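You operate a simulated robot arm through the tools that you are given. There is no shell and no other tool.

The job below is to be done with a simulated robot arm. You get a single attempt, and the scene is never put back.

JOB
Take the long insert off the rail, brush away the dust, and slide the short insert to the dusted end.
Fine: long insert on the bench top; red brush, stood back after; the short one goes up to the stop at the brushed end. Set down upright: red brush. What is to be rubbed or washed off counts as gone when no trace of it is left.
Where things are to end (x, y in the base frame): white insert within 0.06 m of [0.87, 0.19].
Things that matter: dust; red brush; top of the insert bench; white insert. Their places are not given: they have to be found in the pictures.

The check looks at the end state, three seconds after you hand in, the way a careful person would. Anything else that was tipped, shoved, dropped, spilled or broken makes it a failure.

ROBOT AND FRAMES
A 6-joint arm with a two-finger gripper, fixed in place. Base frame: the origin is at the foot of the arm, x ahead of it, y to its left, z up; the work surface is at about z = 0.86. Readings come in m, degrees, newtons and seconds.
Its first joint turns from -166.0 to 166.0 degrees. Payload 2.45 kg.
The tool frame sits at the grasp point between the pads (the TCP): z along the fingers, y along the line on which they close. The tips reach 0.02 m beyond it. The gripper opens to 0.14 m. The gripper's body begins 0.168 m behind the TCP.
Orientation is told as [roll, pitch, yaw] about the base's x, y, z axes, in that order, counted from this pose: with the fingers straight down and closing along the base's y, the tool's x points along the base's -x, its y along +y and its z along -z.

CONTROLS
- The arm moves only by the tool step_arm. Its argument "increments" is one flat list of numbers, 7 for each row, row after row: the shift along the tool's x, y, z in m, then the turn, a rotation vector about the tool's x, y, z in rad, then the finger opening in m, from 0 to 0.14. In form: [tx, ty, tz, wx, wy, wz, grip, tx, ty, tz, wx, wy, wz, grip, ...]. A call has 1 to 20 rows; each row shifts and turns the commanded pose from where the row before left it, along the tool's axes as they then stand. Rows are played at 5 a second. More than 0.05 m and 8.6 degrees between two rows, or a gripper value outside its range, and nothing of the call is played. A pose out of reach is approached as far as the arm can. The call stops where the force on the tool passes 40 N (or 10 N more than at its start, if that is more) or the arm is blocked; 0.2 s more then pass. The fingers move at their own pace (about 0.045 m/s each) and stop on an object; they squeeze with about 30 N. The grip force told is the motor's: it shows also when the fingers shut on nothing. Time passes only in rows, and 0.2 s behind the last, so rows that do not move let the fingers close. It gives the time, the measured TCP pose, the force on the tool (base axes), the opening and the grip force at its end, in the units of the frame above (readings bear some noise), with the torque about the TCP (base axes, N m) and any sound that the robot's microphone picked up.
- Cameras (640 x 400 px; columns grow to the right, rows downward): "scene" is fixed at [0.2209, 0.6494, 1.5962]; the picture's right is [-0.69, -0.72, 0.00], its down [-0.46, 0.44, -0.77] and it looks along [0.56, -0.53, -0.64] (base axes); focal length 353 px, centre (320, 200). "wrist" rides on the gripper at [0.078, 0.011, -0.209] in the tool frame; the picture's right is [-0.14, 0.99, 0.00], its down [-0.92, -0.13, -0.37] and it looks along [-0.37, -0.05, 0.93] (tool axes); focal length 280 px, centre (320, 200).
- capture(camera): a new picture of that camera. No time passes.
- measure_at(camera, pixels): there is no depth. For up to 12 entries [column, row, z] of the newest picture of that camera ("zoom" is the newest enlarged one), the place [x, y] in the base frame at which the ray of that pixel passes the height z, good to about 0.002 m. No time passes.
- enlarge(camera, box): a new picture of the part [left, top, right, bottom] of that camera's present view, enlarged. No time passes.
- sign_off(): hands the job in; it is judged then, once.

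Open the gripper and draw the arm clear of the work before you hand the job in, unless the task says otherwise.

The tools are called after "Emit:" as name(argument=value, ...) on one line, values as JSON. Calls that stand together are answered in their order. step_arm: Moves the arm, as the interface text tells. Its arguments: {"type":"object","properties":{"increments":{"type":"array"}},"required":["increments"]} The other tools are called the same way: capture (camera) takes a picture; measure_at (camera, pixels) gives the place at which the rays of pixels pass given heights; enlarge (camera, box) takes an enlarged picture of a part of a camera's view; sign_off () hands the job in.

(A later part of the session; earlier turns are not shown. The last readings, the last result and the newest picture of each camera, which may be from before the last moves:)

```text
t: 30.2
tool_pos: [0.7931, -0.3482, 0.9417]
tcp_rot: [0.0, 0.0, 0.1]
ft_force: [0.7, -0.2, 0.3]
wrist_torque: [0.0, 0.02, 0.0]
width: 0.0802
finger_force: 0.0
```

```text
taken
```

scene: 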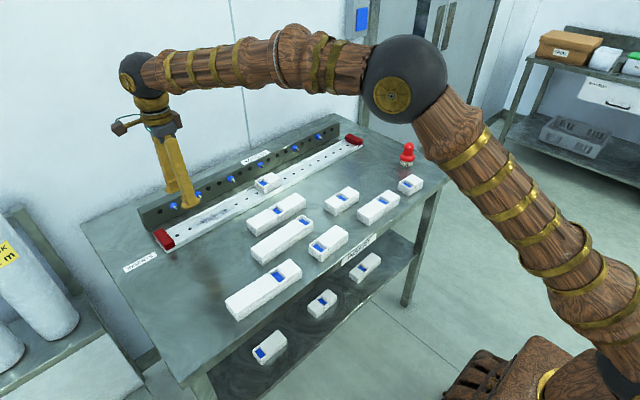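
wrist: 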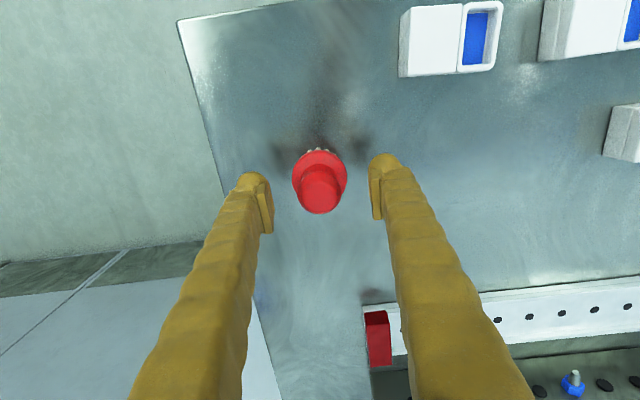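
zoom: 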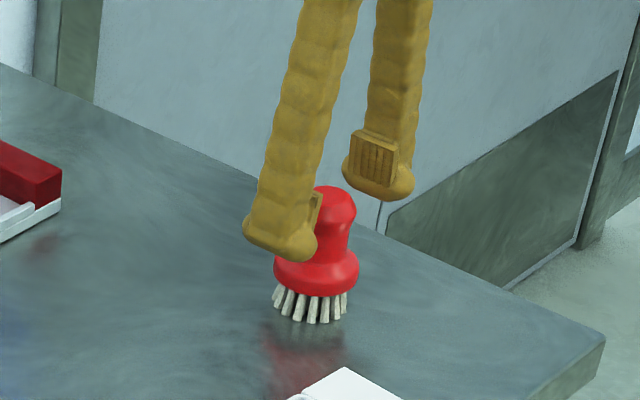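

The fingers straddle the knob with the disc well below. I lower another 13 mm to z≈0.928, centre 2 mm in x, and close.

Emit:
step_arm(increments=[0.002, -0.001, 0.007, 0, 0, 0, 0.08, 0, 0, 0.0065, 0, 0, 0, 0.08, 0, 0, 0, 0, 0, 0, 0.06, 0, 0, 0, 0, 0, 0, 0.045, 0, 0, 0, 0, 0, 0, 0.02, 0, 0, 0, 0, 0, 0, 0.02, 0, 0, 0, 0, 0, 0, 0.02, 0, 0, 0, 0, 0, 0, 0.02])

Emit:
enlarge(camera="scene", box=[368, 110, 448, 180])

```text
t: 32.0
tool_pos: [0.7907, -0.3507, 0.9279]
tcp_rot: [0.1, 0.1, 0.0]
ft_force: [-0.5, 0.2, 0.4]
wrist_torque: [0.02, 0.0, 0.0]
width: 0.0334
finger_force: 29.5
```

```text
5.71 times, centred on (408, 145) of scene
```

zoom: 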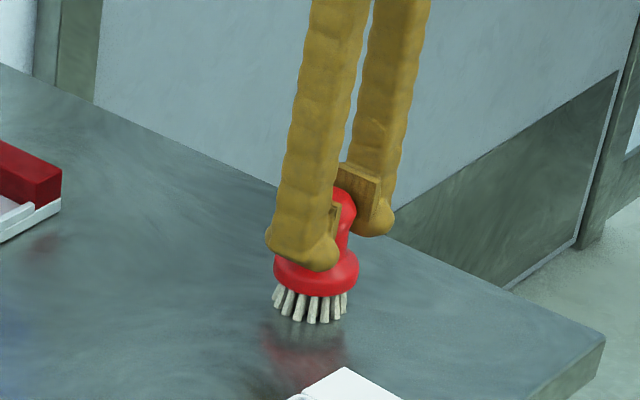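

The knob is held at 0.033 m with 30 N. I lift straight up 6 cm and check how it hangs.

Emit:
step_arm(increments=[0, 0, -0.01, 0, 0, 0, 0.02, 0, 0, -0.02, 0, 0, 0, 0.02, 0, 0, -0.03, 0, 0, 0, 0.02, 0, 0, -0.03, 0, 0, 0, 0.02, 0, 0, 0, 0, 0, 0, 0.02])

Emit:
enlarge(camera="scene", box=[368, 90, 448, 160])

Emit:
capture(camera="wrist")

```text
t: 33.2
tool_pos: [0.7871, -0.3506, 1.0179]
tcp_rot: [0.1, -0.1, 0.0]
ft_force: [-1.0, 0.6, -1.7]
wrist_torque: [0.01, -0.02, -0.03]
width: 0.0333
finger_force: 29.6
```

```text
5.71 times, centred on (408, 125) of scene
```

zoom: 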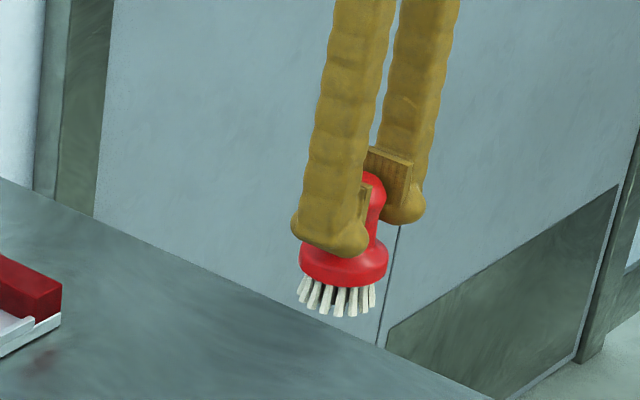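

```text
taken
```

wrist: 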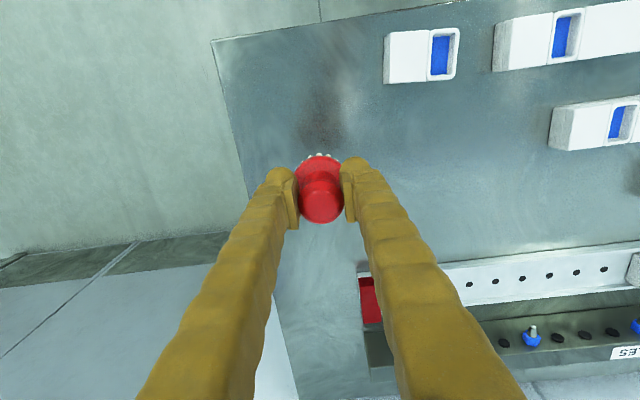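

The brush hangs straight. I rise a little and carry it over to above the dust's middle, (1.018, 0.33), at z≈1.05.

Emit:
step_arm(increments=[0, 0, -0.03, 0, 0, 0, 0.02, -0.0128, 0.0378, 0, 0, 0, 0, 0.02, -0.0128, 0.0378, 0, 0, 0, 0, 0.02, -0.0128, 0.0378, 0, 0, 0, 0, 0.02, -0.0128, 0.0378, 0, 0, 0, 0, 0.02, -0.0128, 0.0378, 0, 0, 0, 0, 0.02, -0.0128, 0.0378, 0, 0, 0, 0, 0.02, -0.0128, 0.0378, 0, 0, 0, 0, 0.02, -0.0128, 0.0378, 0, 0, 0, 0, 0.02, -0.0128, 0.0378, 0, 0, 0, 0, 0.02, -0.0128, 0.0378, 0, 0, 0, 0, 0.02, -0.0128, 0.0378, 0, 0, 0, 0, 0.02, -0.0128, 0.0378, 0, 0, 0, 0, 0.02, -0.0128, 0.0378, 0, 0, 0, 0, 0.02, -0.0128, 0.0378, 0, 0, 0, 0, 0.02, -0.0128, 0.0378, 0, 0, 0, 0, 0.02, -0.0128, 0.0378, 0, 0, 0, 0, 0.02, -0.0128, 0.0378, 0, 0, 0, 0, 0.02, -0.0128, 0.0378, 0, 0, 0, 0, 0.02, 0, 0, 0, 0, 0, 0, 0.02])

Emit:
capture(camera="wrist")

Emit:
capture(camera="scene")

```text
t: 37.4
tool_pos: [1.0183, 0.3298, 1.0487]
tcp_rot: [0.0, 0.0, 0.0]
ft_force: [0.9, 0.5, -0.7]
wrist_torque: [0.0, 0.02, -0.02]
width: 0.0333
finger_force: 29.7
```

```text
taken
```

wrist: 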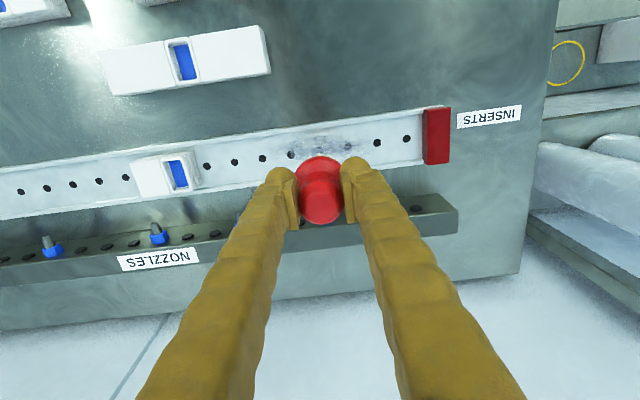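

```text
taken
```

scene: 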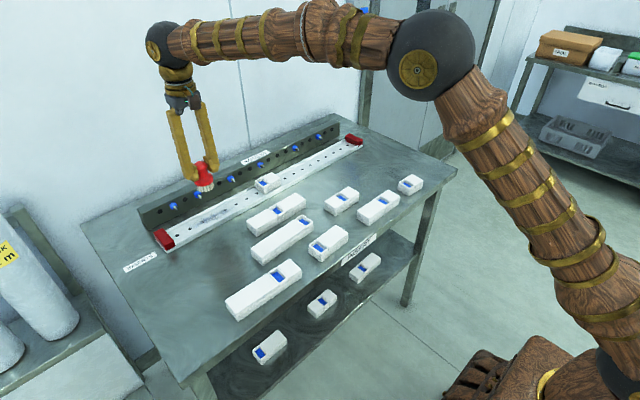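

The brush is over the smear (wrist (320,150)). I lower it to z≈0.947, just above the expected contact height of about 0.940.

Emit:
step_arm(increments=[0, 0, 0.03, 0, 0, 0, 0.02, 0, 0, 0.03, 0, 0, 0, 0.02, 0, 0, 0.025, 0, 0, 0, 0.02, 0, 0, 0.016, 0, 0, 0, 0.02, 0, 0, 0, 0, 0, 0, 0.02])

Emit:
enlarge(camera="scene", box=[150, 150, 278, 250])

```text
t: 38.6
tool_pos: [1.021, 0.3304, 0.9466]
tcp_rot: [0.0, -0.1, 0.0]
ft_force: [0.8, 0.4, -0.7]
wrist_torque: [0.0, 0.02, 0.03]
width: 0.0337
finger_force: 30.3
```

```text
4.00 times, centred on (214, 200) of scene
```

zoom: 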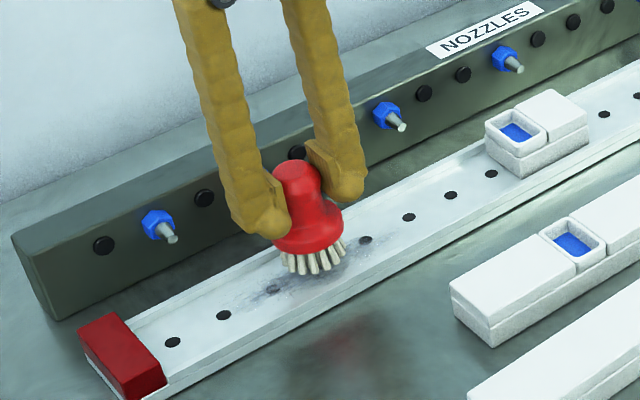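

The bristles hover just over the rail with no contact force yet. I lower in small 2 mm steps until the force rises.

Emit:
step_arm(increments=[0, 0, 0.003, 0, 0, 0, 0.02, 0, 0, 0.002, 0, 0, 0, 0.02, 0, 0, 0, 0, 0, 0, 0.02])

```text
t: 39.4
tool_pos: [1.0196, 0.3296, 0.9428]
tcp_rot: [-0.1, 0.0, 0.0]
ft_force: [0.3, 0.3, -0.8]
wrist_torque: [-0.01, 0.03, 0.0]
width: 0.0334
finger_force: 29.8
```

Emit:
step_arm(increments=[0, 0, 0.002, 0, 0, 0, 0.02, 0, 0, 0, 0, 0, 0, 0.02])

```text
t: 40.0
tool_pos: [1.022, 0.3294, 0.9401]
tcp_rot: [0.1, 0.0, 0.0]
ft_force: [-0.2, 0.0, -0.6]
wrist_torque: [-0.02, 0.0, -0.02]
width: 0.0333
finger_force: 30.1
```

Still no contact at z≈0.940. I take another 1.5 mm step.

Emit:
step_arm(increments=[0, 0, 0.0015, 0, 0, 0, 0.02, 0, 0, 0, 0, 0, 0, 0.02])

```text
t: 40.6
tool_pos: [1.0202, 0.3308, 0.9384]
tcp_rot: [0.0, -0.1, -0.1]
ft_force: [-1.5, 0.3, 5.2]
wrist_torque: [0.01, 0.06, -0.01]
width: 0.0332
finger_force: 30.4
```

Contact at z≈0.938 with about 5 N. I stroke along the rail: up to y≈0.41, back to 0.25, and up again.

Emit:
step_arm(increments=[0.002, 0.02, 0, 0, 0, 0, 0.02, 0, 0.02, 0, 0, 0, 0, 0.02, 0, 0.02, 0, 0, 0, 0, 0.02, 0, 0.02, 0, 0, 0, 0, 0.02, 0, -0.02, 0, 0, 0, 0, 0.02, 0, -0.02, 0, 0, 0, 0, 0.02, 0, -0.02, 0, 0, 0, 0, 0.02, 0, -0.02, 0, 0, 0, 0, 0.02, 0, -0.02, 0, 0, 0, 0, 0.02, 0, -0.02, 0, 0, 0, 0, 0.02, 0, -0.02, 0, 0, 0, 0, 0.02, 0, -0.02, 0, 0, 0, 0, 0.02])

Emit:
capture(camera="wrist")

Emit:
enlarge(camera="scene", box=[150, 150, 278, 250])

```text
t: 43.2
tool_pos: [1.0172, 0.249, 0.9405]
tcp_rot: [-0.1, 0.0, 0.0]
ft_force: [0.7, -2.0, 7.2]
wrist_torque: [-0.24, -0.08, -0.04]
width: 0.0336
finger_force: 30.0
```

```text
taken
```

wrist: 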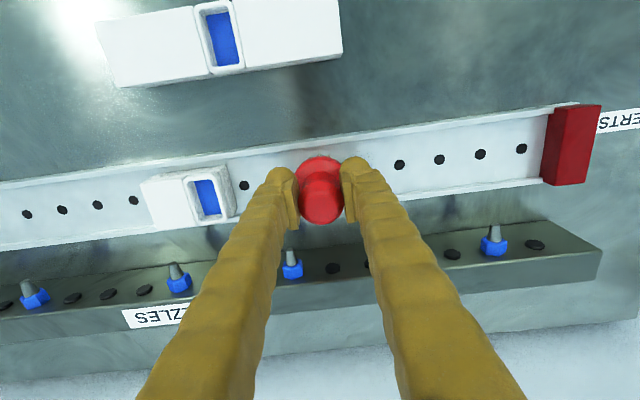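

```text
4.00 times, centred on (214, 200) of scene
```

zoom: 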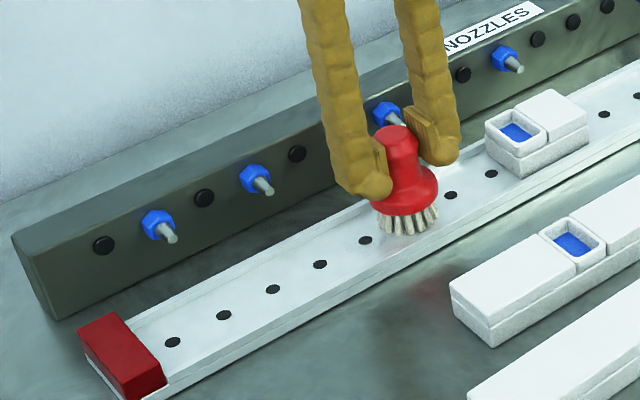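

The smear seems gone from the brushed stretch. I enlarge both views of it to look for any remaining trace.

Emit:
enlarge(camera="wrist", box=[340, 120, 500, 220])

Emit:
enlarge(camera="scene", box=[170, 190, 250, 240])

```text
4.00 times, centred on (420, 170) of wrist
```

zoom: 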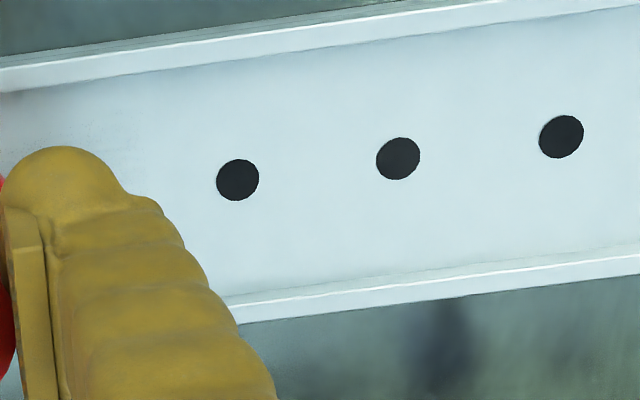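

```text
8.00 times, centred on (210, 215) of scene
```

zoom: 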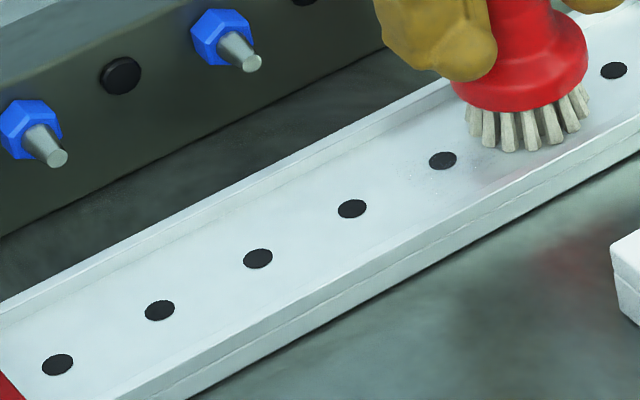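

A faint trace remains close to the brush (scene zoom (430,180), wrist zoom (90,115)), on the near-x side. I brush again with passes offset ±6 mm in x over y 0.24–0.41.

Emit:
step_arm(increments=[0.005, 0, 0, 0, 0, 0, 0.02, 0, 0.02, 0, 0, 0, 0, 0.02, 0, 0.02, 0, 0, 0, 0, 0.02, 0, 0.02, 0, 0, 0, 0, 0.02, 0, 0.02, 0, 0, 0, 0, 0.02, 0, 0.02, 0, 0, 0, 0, 0.02, 0, 0.02, 0, 0, 0, 0, 0.02, 0, 0.02, 0, 0, 0, 0, 0.02, 0, 0.02, 0, 0, 0, 0, 0.02, 0, -0.02, 0, 0, 0, 0, 0.02, 0, -0.02, 0, 0, 0, 0, 0.02, 0, -0.02, 0, 0, 0, 0, 0.02, 0, -0.02, 0, 0, 0, 0, 0.02, 0, -0.02, 0, 0, 0, 0, 0.02, 0, -0.02, 0, 0, 0, 0, 0.02, 0, -0.02, 0, 0, 0, 0, 0.02, 0, -0.02, 0, 0, 0, 0, 0.02, 0, -0.01, 0, 0, 0, 0, 0.02, 0, 0, 0, 0, 0, 0, 0.02])

Emit:
enlarge(camera="scene", box=[170, 190, 250, 240])

Emit:
enlarge(camera="wrist", box=[240, 120, 500, 260])

```text
t: 47.2
tool_pos: [1.0131, 0.2396, 0.938]
tcp_rot: [-0.1, -0.1, 0.0]
ft_force: [0.3, 0.4, -0.7]
wrist_torque: [-0.01, -0.01, -0.01]
width: 0.0332
finger_force: 29.6
```

```text
8.00 times, centred on (210, 215) of scene
```

zoom: 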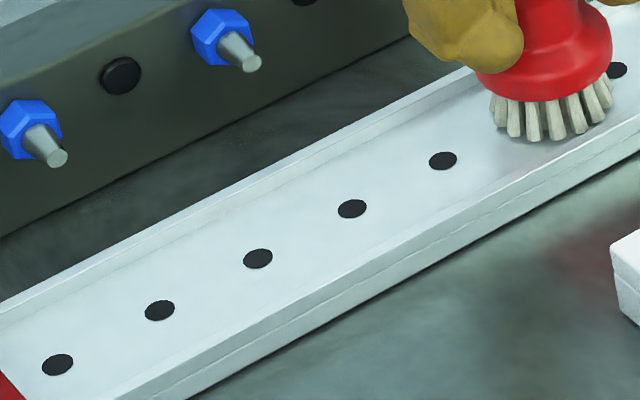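

```text
2.46 times, centred on (370, 190) of wrist
```

zoom: 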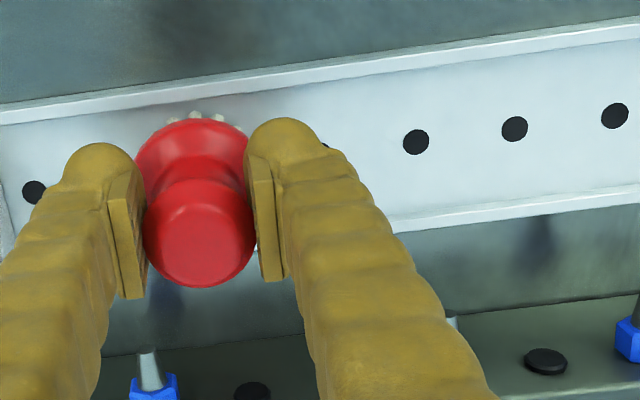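

The strip now looks clean. For safety I press 2 mm lower and make one more pass on the far-x side (x≈1.023), then return.

Emit:
step_arm(increments=[-0.005, 0, 0.001, 0, 0, 0, 0.02, -0.005, 0, 0.001, 0, 0, 0, 0.02, 0, 0.02, 0, 0, 0, 0, 0.02, 0, 0.02, 0, 0, 0, 0, 0.02, 0, 0.02, 0, 0, 0, 0, 0.02, 0, 0.02, 0, 0, 0, 0, 0.02, 0, 0.02, 0, 0, 0, 0, 0.02, 0, 0.02, 0, 0, 0, 0, 0.02, 0, 0.02, 0, 0, 0, 0, 0.02, 0, 0.02, 0, 0, 0, 0, 0.02, 0, 0.01, 0, 0, 0, 0, 0.02, 0, 0, 0, 0, 0, 0, 0.02])

Emit:
enlarge(camera="scene", box=[160, 160, 288, 240])

Emit:
capture(camera="wrist")

```text
t: 49.8
tool_pos: [1.0218, 0.4119, 0.9369]
tcp_rot: [0.0, 0.0, 0.0]
ft_force: [-0.5, -0.9, 11.5]
wrist_torque: [0.03, -0.15, -0.01]
width: 0.0331
finger_force: 29.4
```

```text
5.00 times, centred on (224, 200) of scene
```

zoom: 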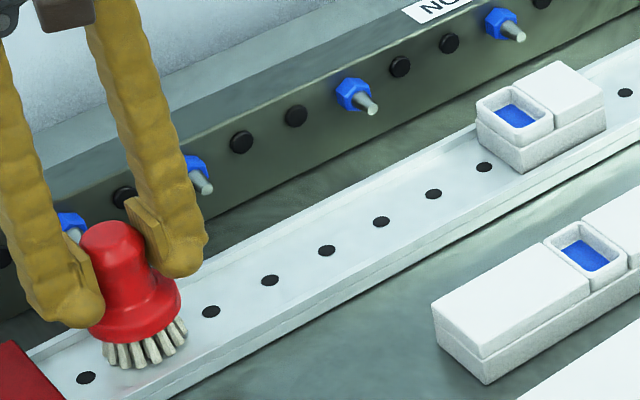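

```text
taken
```

wrist: 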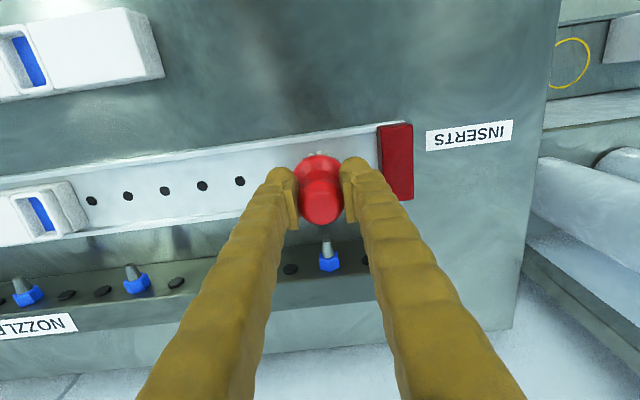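

The whole stretch y 0.17–0.40 looks clean; I enlarge it in the wrist view and scene view to be sure.

Emit:
enlarge(camera="wrist", box=[60, 140, 300, 250])

Emit:
enlarge(camera="scene", box=[190, 180, 270, 230])

```text
2.67 times, centred on (180, 195) of wrist
```

zoom: 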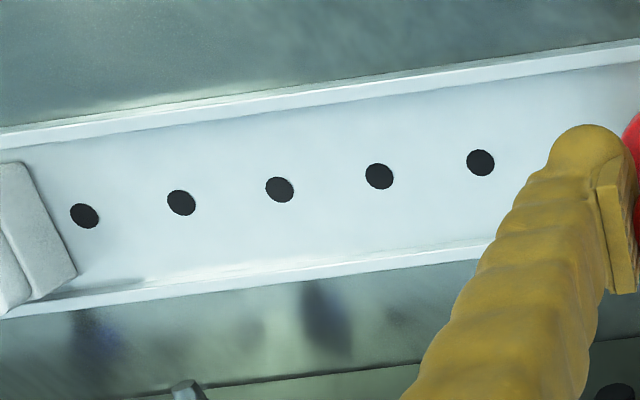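

```text
8.00 times, centred on (230, 205) of scene
```

zoom: 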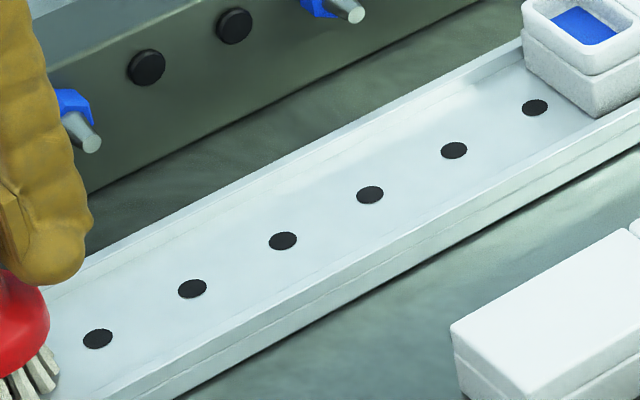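

No trace is visible. I make one last return stroke along the centre to y≈0.25 and then lift the brush clear.

Emit:
step_arm(increments=[0.004, -0.02, 0, 0, 0, 0, 0.02, 0, -0.02, 0, 0, 0, 0, 0.02, 0, -0.02, 0, 0, 0, 0, 0.02, 0, -0.02, 0, 0, 0, 0, 0.02, 0, -0.02, 0, 0, 0, 0, 0.02, 0, -0.02, 0, 0, 0, 0, 0.02, 0, -0.02, 0, 0, 0, 0, 0.02, 0, -0.02, 0, 0, 0, 0, 0.02, 0, -0.02, 0, 0, 0, 0, 0.02, 0, 0, -0.03, 0, 0, 0, 0.02, 0, 0, -0.04, 0, 0, 0, 0.02, 0, 0, -0.04, 0, 0, 0, 0.02, 0, 0, 0, 0, 0, 0, 0.02])

Emit:
capture(camera="wrist")

Emit:
enlarge(camera="scene", box=[150, 120, 310, 250])

```text
t: 52.6
tool_pos: [1.017, 0.2314, 1.0458]
tcp_rot: [0.1, 0.0, 0.1]
ft_force: [-0.3, -0.2, -0.4]
wrist_torque: [-0.03, -0.01, -0.02]
width: 0.0333
finger_force: 30.3
```

```text
taken
```

wrist: 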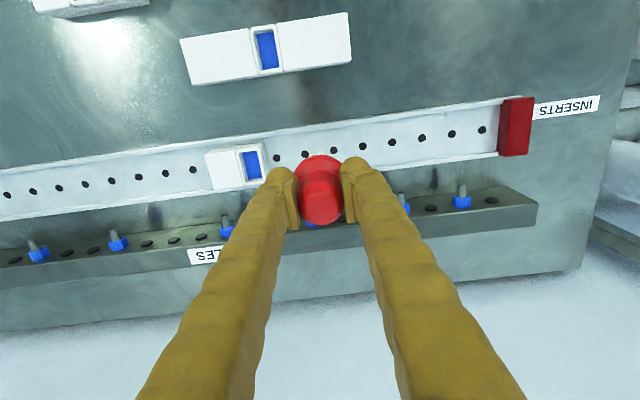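

```text
3.08 times, centred on (230, 185) of scene
```

zoom: 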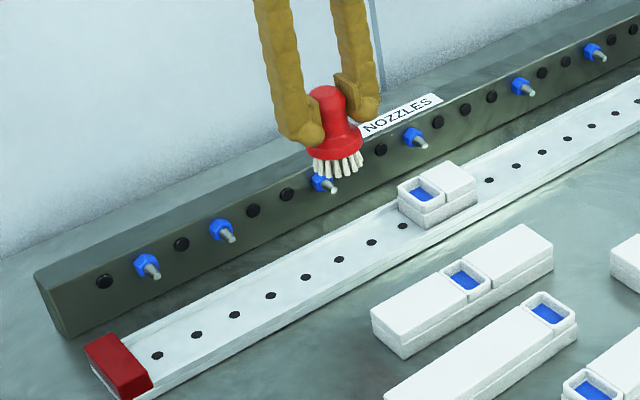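

The rail is clean and the brush is clear of it. I carry it back to its spot above (0.790, −0.350).

Emit:
step_arm(increments=[0.0151, -0.0388, 0, 0, 0, 0, 0.02, 0.0151, -0.0388, 0, 0, 0, 0, 0.02, 0.0151, -0.0388, 0, 0, 0, 0, 0.02, 0.0151, -0.0388, 0, 0, 0, 0, 0.02, 0.0151, -0.0388, 0, 0, 0, 0, 0.02, 0.0151, -0.0388, 0, 0, 0, 0, 0.02, 0.0151, -0.0388, 0, 0, 0, 0, 0.02, 0.0151, -0.0388, 0, 0, 0, 0, 0.02, 0.0151, -0.0388, 0, 0, 0, 0, 0.02, 0.0151, -0.0388, 0, 0, 0, 0, 0.02, 0.0151, -0.0388, 0, 0, 0, 0, 0.02, 0.0151, -0.0388, 0, 0, 0, 0, 0.02, 0.0151, -0.0388, 0, 0, 0, 0, 0.02, 0.0151, -0.0388, 0, 0, 0, 0, 0.02, 0.0151, -0.0388, 0, 0, 0, 0, 0.02, 0, 0, 0, 0, 0, 0, 0.02])

Emit:
enlarge(camera="scene", box=[368, 90, 448, 160])

Emit:
capture(camera="wrist")

```text
t: 56.0
tool_pos: [0.792, -0.3528, 1.0439]
tcp_rot: [0.0, 0.0, 0.1]
ft_force: [-0.5, -0.4, -0.5]
wrist_torque: [0.03, -0.03, 0.0]
width: 0.0335
finger_force: 30.5
```

```text
5.71 times, centred on (408, 125) of scene
```

zoom: 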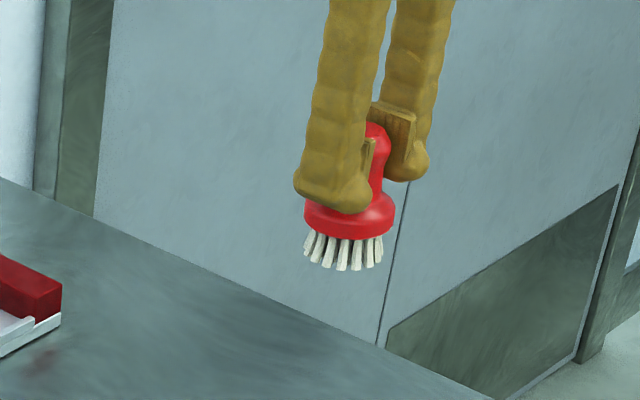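

```text
taken
```

wrist: 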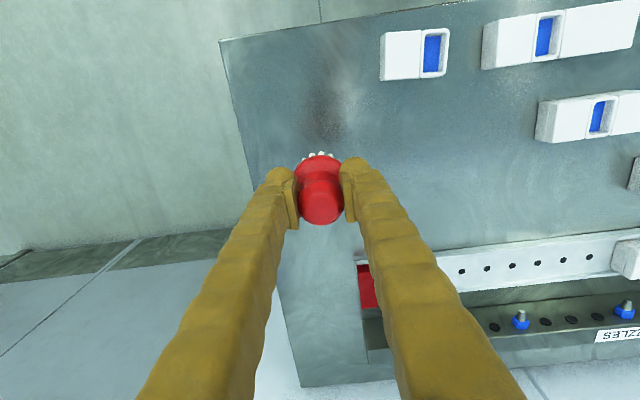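

The brush is back over its place and hangs nearly plumb. I lower to z≈0.934 and then feel for the bench.

Emit:
step_arm(increments=[0.001, 0.002, 0.03, 0, 0, 0, 0.02, 0, 0, 0.03, 0, 0, 0, 0.02, 0, 0, 0.03, 0, 0, 0, 0.02, 0, 0, 0.018, 0, 0, 0, 0.02, 0, 0, 0, 0, 0, 0, 0.02])

Emit:
enlarge(camera="scene", box=[368, 110, 448, 180])

```text
t: 57.2
tool_pos: [0.7917, -0.3482, 0.9369]
tcp_rot: [0.0, 0.0, 0.0]
ft_force: [0.2, -0.3, 0.6]
wrist_torque: [-0.03, -0.01, -0.01]
width: 0.0335
finger_force: 30.0
```

```text
5.71 times, centred on (408, 145) of scene
```

zoom: 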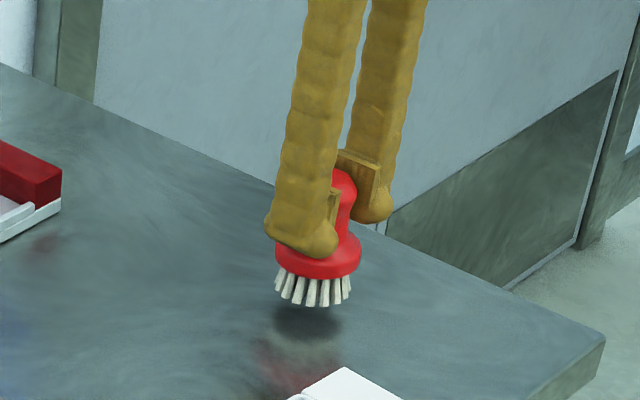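

Emit:
step_arm(increments=[0, 0, 0.003, 0, 0, 0, 0.02, 0, 0, 0.003, 0, 0, 0, 0.02, 0, 0, 0.002, 0, 0, 0, 0.02, 0, 0, 0, 0, 0, 0, 0.02])

```text
t: 58.2
tool_pos: [0.7924, -0.3493, 0.9302]
tcp_rot: [0.0, 0.0, 0.0]
ft_force: [-0.4, 0.5, -0.6]
wrist_torque: [-0.01, 0.02, -0.02]
width: 0.033
finger_force: 29.3
```

No contact yet at z≈0.930. I continue in 1.5 mm steps.

Emit:
step_arm(increments=[0, 0, 0.0015, 0, 0, 0, 0.02, 0, 0, 0, 0, 0, 0, 0.02])

Emit:
step_arm(increments=[0, 0, 0.0015, 0, 0, 0, 0.02, 0, 0, 0, 0, 0, 0, 0.02])

```text
t: 58.8
tool_pos: [0.792, -0.3492, 0.9295]
tcp_rot: [0.0, 0.0, 0.0]
ft_force: [0.1, 0.4, 0.2]
wrist_torque: [-0.01, 0.01, 0.01]
width: 0.0331
finger_force: 30.1
```

```text
t: 59.4
tool_pos: [0.7914, -0.3497, 0.9267]
tcp_rot: [-0.1, 0.0, 0.0]
ft_force: [-0.7, 0.0, -0.7]
wrist_torque: [-0.01, 0.02, 0.0]
width: 0.0331
finger_force: 29.9
```

Still free at z≈0.927; I take one more 1 mm step at a time.

Emit:
step_arm(increments=[0, 0, 0.001, 0, 0, 0, 0.02, 0, 0, 0, 0, 0, 0, 0.02])

Emit:
step_arm(increments=[0, 0, 0.001, 0, 0, 0, 0.02, 0, 0, 0, 0, 0, 0, 0.02])

Emit:
enlarge(camera="scene", box=[378, 130, 442, 180])

```text
t: 60.0
tool_pos: [0.792, -0.3504, 0.9265]
tcp_rot: [0.1, 0.0, 0.0]
ft_force: [0.4, -1.1, -0.2]
wrist_torque: [-0.02, 0.01, -0.01]
width: 0.0333
finger_force: 29.6
```

```text
t: 60.6
tool_pos: [0.7903, -0.3498, 0.9258]
tcp_rot: [0.0, 0.0, 0.0]
ft_force: [-0.9, 0.4, -1.6]
wrist_torque: [0.0, 0.01, -0.04]
width: 0.0329
finger_force: 30.2
```

```text
8.00 times, centred on (410, 155) of scene
```

zoom: 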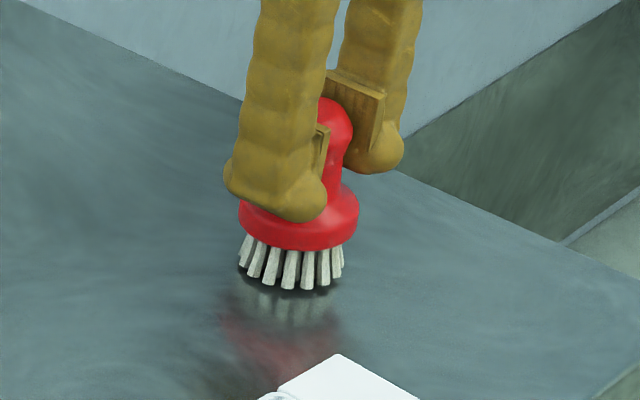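

The bristles' contact shadow has closed up; it is within a millimetre or so. I go 1 mm further and read the force.

Emit:
step_arm(increments=[0, 0, 0.001, 0, 0, 0, 0.02, 0, 0, 0, 0, 0, 0, 0.02])

```text
t: 61.2
tool_pos: [0.7919, -0.3501, 0.9256]
tcp_rot: [0.0, 0.0, 0.0]
ft_force: [-0.3, 1.2, -0.9]
wrist_torque: [0.05, 0.0, -0.02]
width: 0.033
finger_force: 30.3
```

Emit:
step_arm(increments=[0, 0, 0.001, 0, 0, 0, 0.02, 0, 0, 0, 0, 0, 0, 0.02])

```text
t: 61.8
tool_pos: [0.7927, -0.3502, 0.924]
tcp_rot: [0.0, -0.1, 0.0]
ft_force: [-2.1, -1.1, 9.3]
wrist_torque: [-0.05, -0.16, -0.03]
width: 0.0328
finger_force: 30.3
```

Contact: +9.3 N at z≈0.924, so the bristles rest on the bench. I open the fingers slowly and rise straight up.

Emit:
step_arm(increments=[0, 0, 0, 0, 0, 0, 0.038, 0, 0, 0, 0, 0, 0, 0.05, 0, 0, 0, 0, 0, 0, 0.065, 0, 0, 0, 0, 0, 0, 0.08, 0, 0, 0, 0, 0, 0, 0.08])

Emit:
enlarge(camera="scene", box=[378, 130, 442, 180])

Emit:
capture(camera="wrist")

```text
t: 63.0
tool_pos: [0.7917, -0.35, 0.9236]
tcp_rot: [0.0, -0.1, 0.1]
ft_force: [-0.6, -0.1, 0.7]
wrist_torque: [0.0, 0.0, -0.03]
width: 0.0801
finger_force: 0.0
```

```text
8.00 times, centred on (410, 155) of scene
```

zoom: 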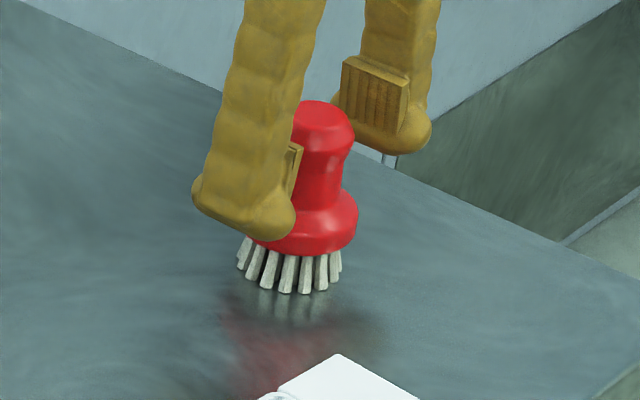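

```text
taken
```

wrist: 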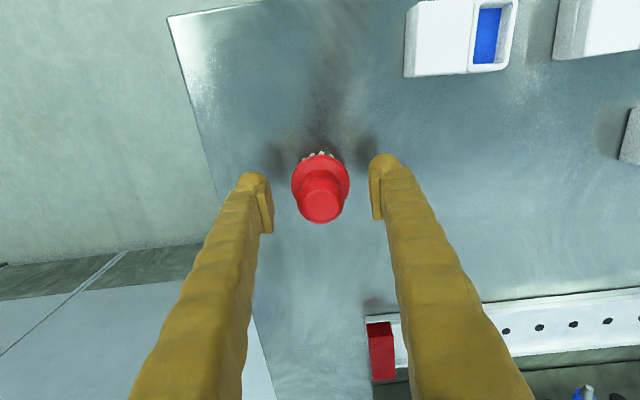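

The brush stands upright on its bristles, free of the fingers. I rise straight up, close the fingers on the way, and go to above (1.018, 0.03), behind the short insert.

Emit:
step_arm(increments=[0, 0, -0.02, 0, 0, 0, 0.08, 0, 0, -0.04, 0, 0, 0, 0.08, 0, 0, -0.04, 0, 0, 0, 0.08, 0, 0, -0.04, 0, 0, 0, 0.08, 0, 0, -0.04, 0, 0, 0, 0.08, -0.0226, 0.038, 0, 0, 0, 0, 0.06, -0.0226, 0.038, 0, 0, 0, 0, 0.04, -0.0226, 0.038, 0, 0, 0, 0, 0.02, -0.0226, 0.038, 0, 0, 0, 0, 0.0, -0.0226, 0.038, 0, 0, 0, 0, 0.0, -0.0226, 0.038, 0, 0, 0, 0, 0.0, -0.0226, 0.038, 0, 0, 0, 0, 0.0, -0.0226, 0.038, 0, 0, 0, 0, 0.0, -0.0226, 0.038, 0, 0, 0, 0, 0.0, -0.0226, 0.038, 0, 0, 0, 0, 0.0, 0, 0, 0, 0, 0, 0, 0.0])

Emit:
capture(camera="scene")

Emit:
capture(camera="wrist")

```text
t: 66.4
tool_pos: [1.0194, 0.0306, 1.1027]
tcp_rot: [0.0, 0.0, 0.0]
ft_force: [0.0, 0.7, -0.1]
wrist_torque: [-0.01, -0.06, 0.0]
width: 0.0
finger_force: 29.7
```

```text
taken
```

scene: 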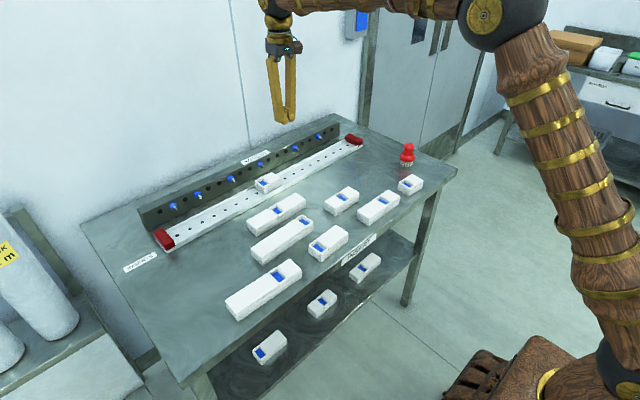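

```text
taken
```

wrist: 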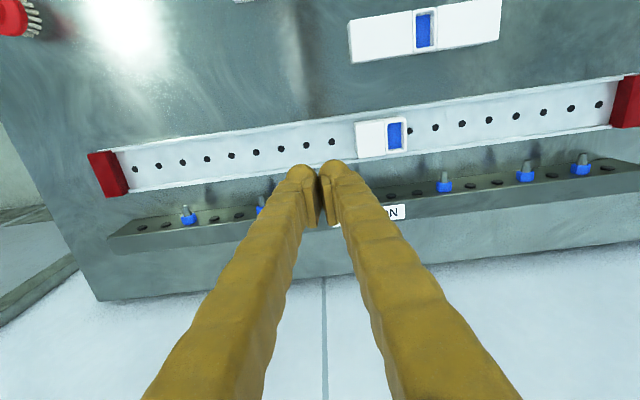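

The brush stands at scene (407,153), and the closed fingers are over the rail behind (−y of) the short insert. I descend to z≈0.93 and check.

Emit:
step_arm(increments=[0, 0, 0.04, 0, 0, 0, 0, 0, 0, 0.04, 0, 0, 0, 0, 0, 0, 0.04, 0, 0, 0, 0, 0, 0, 0.03, 0, 0, 0, 0, 0, 0, 0.02, 0, 0, 0, 0, 0, 0, 0, 0, 0, 0, 0])

Emit:
enlarge(camera="scene", box=[230, 120, 358, 200])

Emit:
capture(camera="wrist")

```text
t: 67.8
tool_pos: [1.0188, 0.0311, 0.9331]
tcp_rot: [0.0, 0.0, 0.0]
ft_force: [-0.3, -0.3, 0.3]
wrist_torque: [-0.03, -0.05, 0.01]
width: 0.0
finger_force: 29.0
```

```text
5.00 times, centred on (294, 160) of scene
```

zoom: 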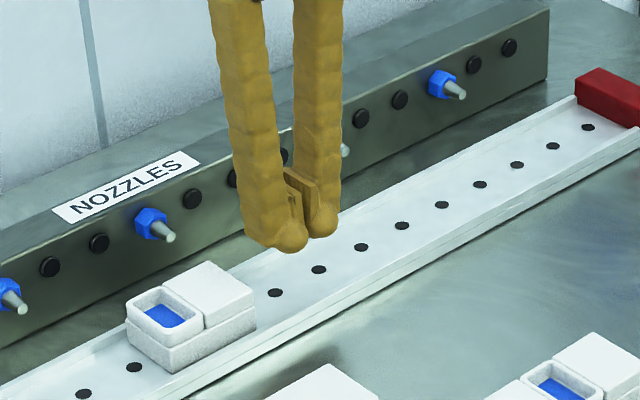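

```text
taken
```

wrist: 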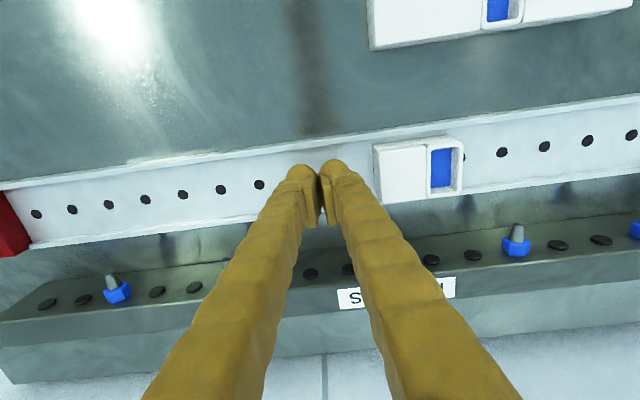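

The closed fingers hang between the lips, about 3 cm behind the insert. I lower to z≈0.902 (tips ≈0.882, inside the channel, just off its floor).

Emit:
step_arm(increments=[0, 0, 0.01, 0, 0, 0, 0, 0, 0, 0.01, 0, 0, 0, 0, 0, 0, 0.007, 0, 0, 0, 0, 0, 0, 0.004, 0, 0, 0, 0, 0, 0, 0, 0, 0, 0, 0])

Emit:
enlarge(camera="scene", box=[230, 120, 358, 200])

Emit:
enlarge(camera="wrist", box=[220, 100, 500, 260])

```text
t: 69.0
tool_pos: [1.0168, 0.0315, 0.9019]
tcp_rot: [-0.1, 0.0, 0.1]
ft_force: [-0.6, -0.9, -0.1]
wrist_torque: [0.0, 0.0, -0.01]
width: 0.0
finger_force: 28.6
```

```text
5.00 times, centred on (294, 160) of scene
```

zoom: 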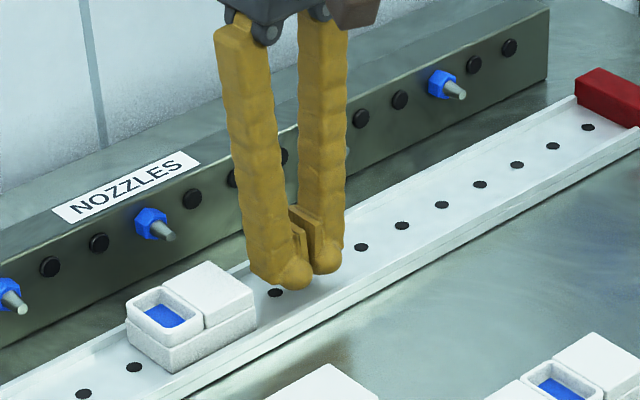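

```text
2.29 times, centred on (360, 180) of wrist
```

zoom: 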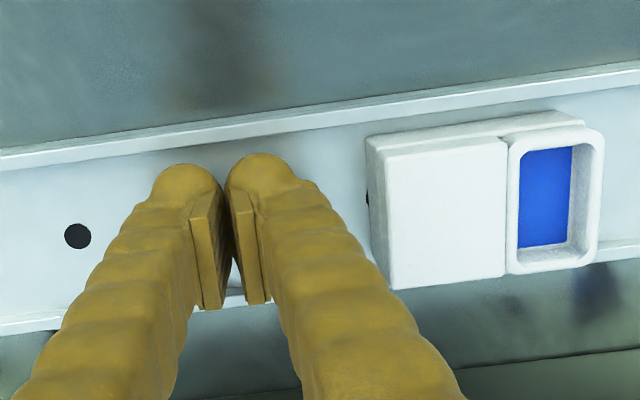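

All is clear and the force is near zero. I push in +y in 12 mm steps and check the insert after the first stretch.

Emit:
step_arm(increments=[0, 0.012, 0, 0, 0, 0, 0, 0, 0.008, 0, 0, 0, 0, 0, 0, 0.008, 0, 0, 0, 0, 0, 0, 0.008, 0, 0, 0, 0, 0, 0, 0.012, 0, 0, 0, 0, 0, 0, 0.012, 0, 0, 0, 0, 0, 0, 0.012, 0, 0, 0, 0, 0, 0, 0.012, 0, 0, 0, 0, 0, 0, 0.012, 0, 0, 0, 0, 0, 0, 0.012, 0, 0, 0, 0, 0])

Emit:
enlarge(camera="scene", box=[180, 140, 308, 220])

Emit:
capture(camera="wrist")

```text
t: 71.2
tool_pos: [1.0171, 0.1388, 0.9028]
tcp_rot: [0.0, 0.0, -0.1]
ft_force: [0.2, 0.6, 0.3]
wrist_torque: [-0.01, 0.0, 0.03]
width: 0.0001
finger_force: 29.5
```

```text
5.00 times, centred on (244, 180) of scene
```

zoom: 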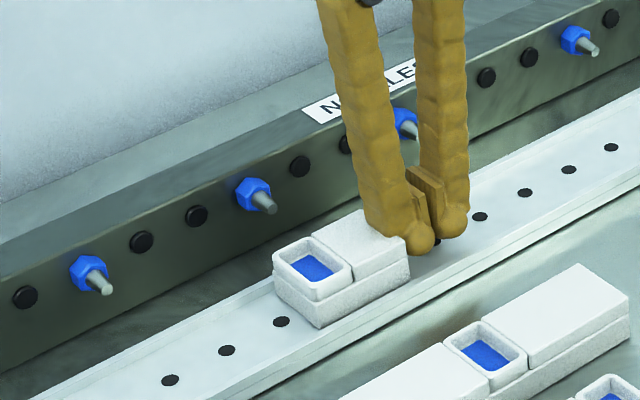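

```text
taken
```

wrist: 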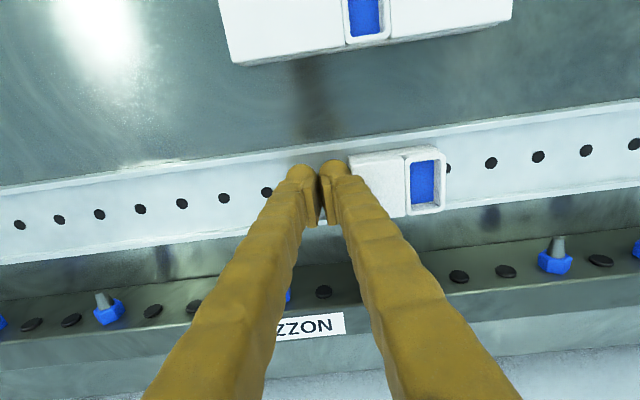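

The insert slides straight along with little force. I measure its leading edge to know how far is left to the stop.

Emit:
measure_at(camera="wrist", pixels=[[444, 150, 0.908], [446, 205, 0.908], [352, 160, 0.908]])

Emit:
enlarge(camera="wrist", box=[280, 110, 480, 250])

```text
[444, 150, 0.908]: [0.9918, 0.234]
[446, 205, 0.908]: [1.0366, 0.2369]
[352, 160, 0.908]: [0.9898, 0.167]
```

```text
2.86 times, centred on (380, 180) of wrist
```

zoom: 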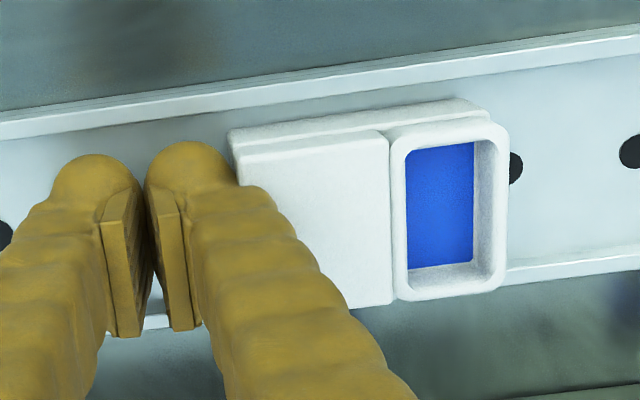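

The leading face is at y≈0.236, so the stop (≈0.472) should be met at TCP y≈0.375. I push another 0.216 m.

Emit:
step_arm(increments=[0, 0.012, 0, 0, 0, 0, 0, 0, 0.012, 0, 0, 0, 0, 0, 0, 0.012, 0, 0, 0, 0, 0, 0, 0.012, 0, 0, 0, 0, 0, 0, 0.012, 0, 0, 0, 0, 0, 0, 0.012, 0, 0, 0, 0, 0, 0, 0.012, 0, 0, 0, 0, 0, 0, 0.012, 0, 0, 0, 0, 0, 0, 0.012, 0, 0, 0, 0, 0, 0, 0.012, 0, 0, 0, 0, 0, 0, 0.012, 0, 0, 0, 0, 0, 0, 0.012, 0, 0, 0, 0, 0, 0, 0.012, 0, 0, 0, 0, 0, 0, 0.012, 0, 0, 0, 0, 0, 0, 0.012, 0, 0, 0, 0, 0, 0, 0.012, 0, 0, 0, 0, 0, 0, 0.012, 0, 0, 0, 0, 0, 0, 0.008, 0, 0, 0, 0, 0, 0, 0, 0, 0, 0, 0, 0])

Emit:
capture(camera="wrist")

Emit:
enlarge(camera="scene", box=[130, 170, 258, 260])

```text
t: 75.2
tool_pos: [1.0171, 0.3498, 0.9034]
tcp_rot: [0.0, 0.0, 0.1]
ft_force: [-0.4, 1.2, -0.1]
wrist_torque: [-0.01, -0.02, -0.03]
width: 0.0001
finger_force: 29.6
```

```text
taken
```

wrist: 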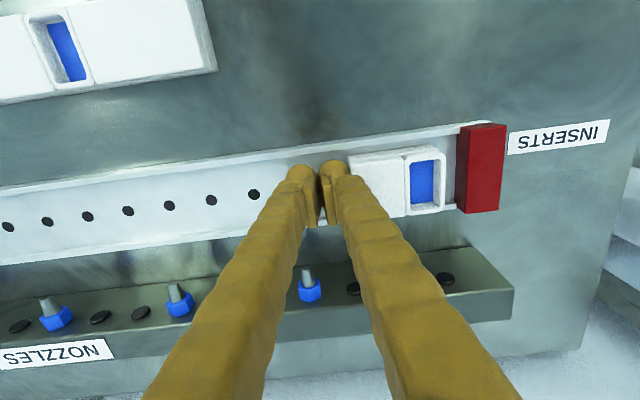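

```text
4.44 times, centred on (194, 215) of scene
```

zoom: 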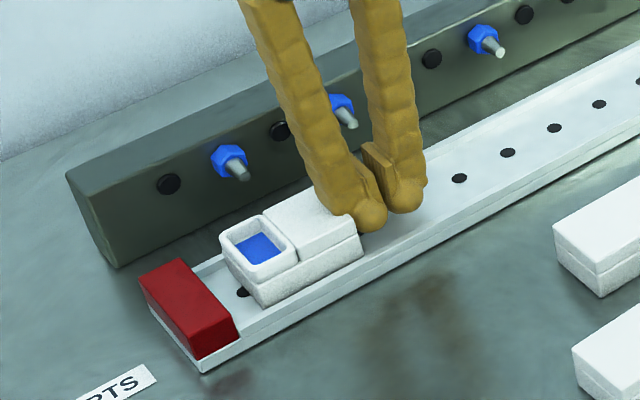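

A gap of about 1.5–2 cm remains between the insert (wrist right edge ≈446) and the stop (left edge ≈457). I push in 3 mm steps, watching the force.

Emit:
step_arm(increments=[0, 0.004, 0, 0, 0, 0, 0, 0, 0.004, 0, 0, 0, 0, 0, 0, 0.003, 0, 0, 0, 0, 0, 0, 0.003, 0, 0, 0, 0, 0, 0, 0, 0, 0, 0, 0, 0])

Emit:
enlarge(camera="wrist", box=[320, 100, 520, 230])

```text
t: 76.4
tool_pos: [1.0167, 0.3648, 0.9022]
tcp_rot: [-0.1, -0.1, 0.1]
ft_force: [0.4, 0.6, 0.2]
wrist_torque: [-0.01, -0.01, -0.02]
width: 0.0
finger_force: 29.5
```

```text
3.08 times, centred on (420, 165) of wrist
```

zoom: 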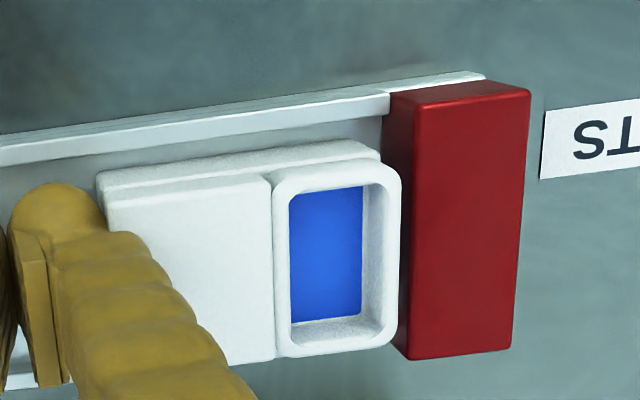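

Only a few millimetres remain. I continue with 1.5–2 mm steps until the stop is felt.

Emit:
step_arm(increments=[0, 0.002, 0, 0, 0, 0, 0, 0, 0.002, 0, 0, 0, 0, 0, 0, 0, 0, 0, 0, 0, 0])

Emit:
step_arm(increments=[0, 0.0015, 0, 0, 0, 0, 0, 0, 0.0015, 0, 0, 0, 0, 0, 0, 0, 0, 0, 0, 0, 0])

Emit:
enlarge(camera="wrist", box=[320, 100, 520, 230])

```text
t: 77.2
tool_pos: [1.0167, 0.368, 0.9036]
tcp_rot: [0.0, 0.0, 0.0]
ft_force: [-0.2, -0.1, 0.6]
wrist_torque: [-0.04, 0.0, 0.01]
width: 0.0001
finger_force: 29.5
```

```text
t: 78.0
tool_pos: [1.018, 0.3707, 0.9032]
tcp_rot: [0.0, -0.1, 0.0]
ft_force: [-0.1, -0.7, -0.6]
wrist_torque: [-0.02, 0.02, 0.02]
width: 0.0001
finger_force: 29.8
```

```text
3.08 times, centred on (420, 165) of wrist
```

zoom: 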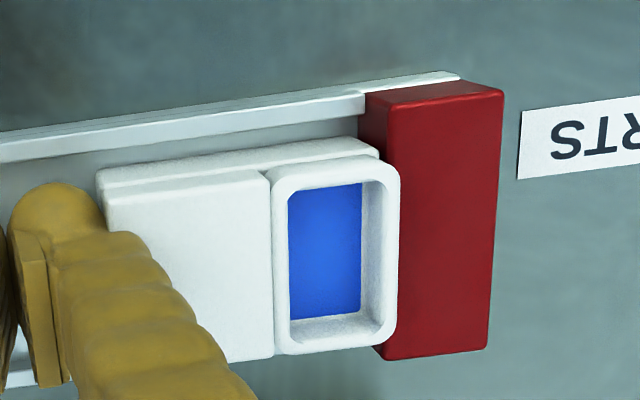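

The force is still near zero, so there's no hard contact yet. I go on with 1 mm steps.

Emit:
step_arm(increments=[0, 0.001, 0, 0, 0, 0, 0, 0, 0.001, 0, 0, 0, 0, 0, 0, 0, 0, 0, 0, 0, 0])

Emit:
step_arm(increments=[0, 0.001, 0, 0, 0, 0, 0, 0, 0.001, 0, 0, 0, 0, 0, 0, 0, 0, 0, 0, 0, 0])

Emit:
enlarge(camera="scene", box=[140, 190, 236, 256])

```text
t: 78.8
tool_pos: [1.0177, 0.3726, 0.9022]
tcp_rot: [-0.1, 0.0, -0.1]
ft_force: [-0.6, -2.5, 0.4]
wrist_torque: [0.03, -0.01, 0.02]
width: 0.0
finger_force: 28.5
```

```text
t: 79.6
tool_pos: [1.0173, 0.3724, 0.9028]
tcp_rot: [-0.1, 0.0, 0.0]
ft_force: [-1.9, -28.1, 5.1]
wrist_torque: [0.2, -0.03, 0.04]
width: 0.0
finger_force: 30.1
```

```text
6.06 times, centred on (188, 223) of scene
```

zoom: 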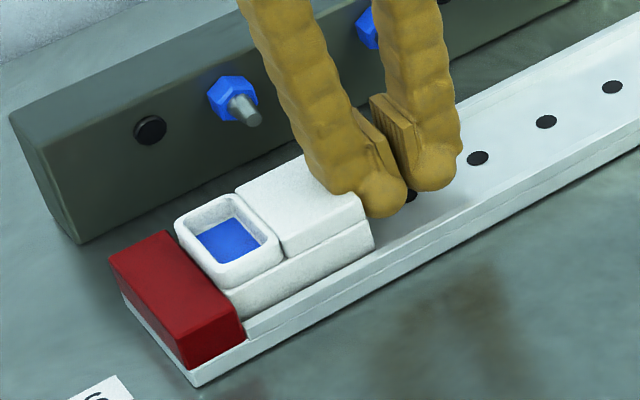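

The force jumped to −28 N in y: the short insert is firmly against the stop and flat in the channel. I back off 3 cm in −y and rise.

Emit:
step_arm(increments=[0, -0.003, 0, 0, 0, 0, 0, 0, -0.01, 0, 0, 0, 0, 0, 0, -0.02, 0, 0, 0, 0, 0, 0, 0, -0.02, 0, 0, 0, 0, 0, 0, -0.04, 0, 0, 0, 0, 0, 0, -0.04, 0, 0, 0, 0, 0, 0, -0.04, 0, 0, 0, 0, 0, 0, -0.04, 0, 0, 0, 0, 0, 0, -0.03, 0, 0, 0, 0])

Emit:
capture(camera="wrist")

Emit:
enlarge(camera="scene", box=[140, 170, 268, 256])

```text
t: 81.6
tool_pos: [1.0202, 0.341, 1.1115]
tcp_rot: [0.1, -0.1, 0.0]
ft_force: [1.2, 0.1, 0.2]
wrist_torque: [0.0, 0.04, -0.02]
width: 0.0
finger_force: 29.3
```

```text
taken
```

wrist: 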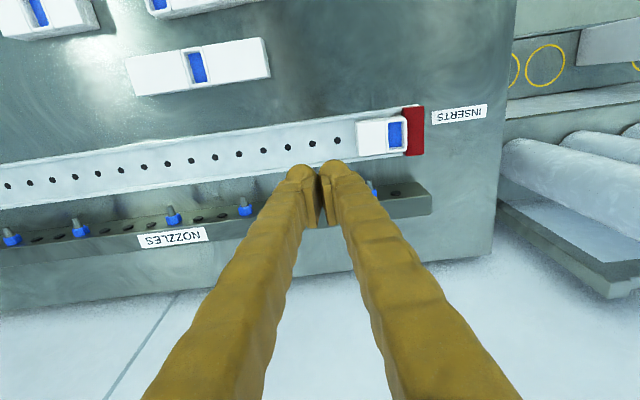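

```text
4.65 times, centred on (204, 213) of scene
```

zoom: 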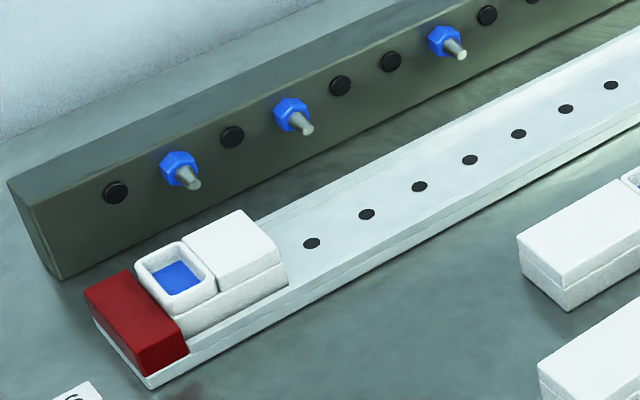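

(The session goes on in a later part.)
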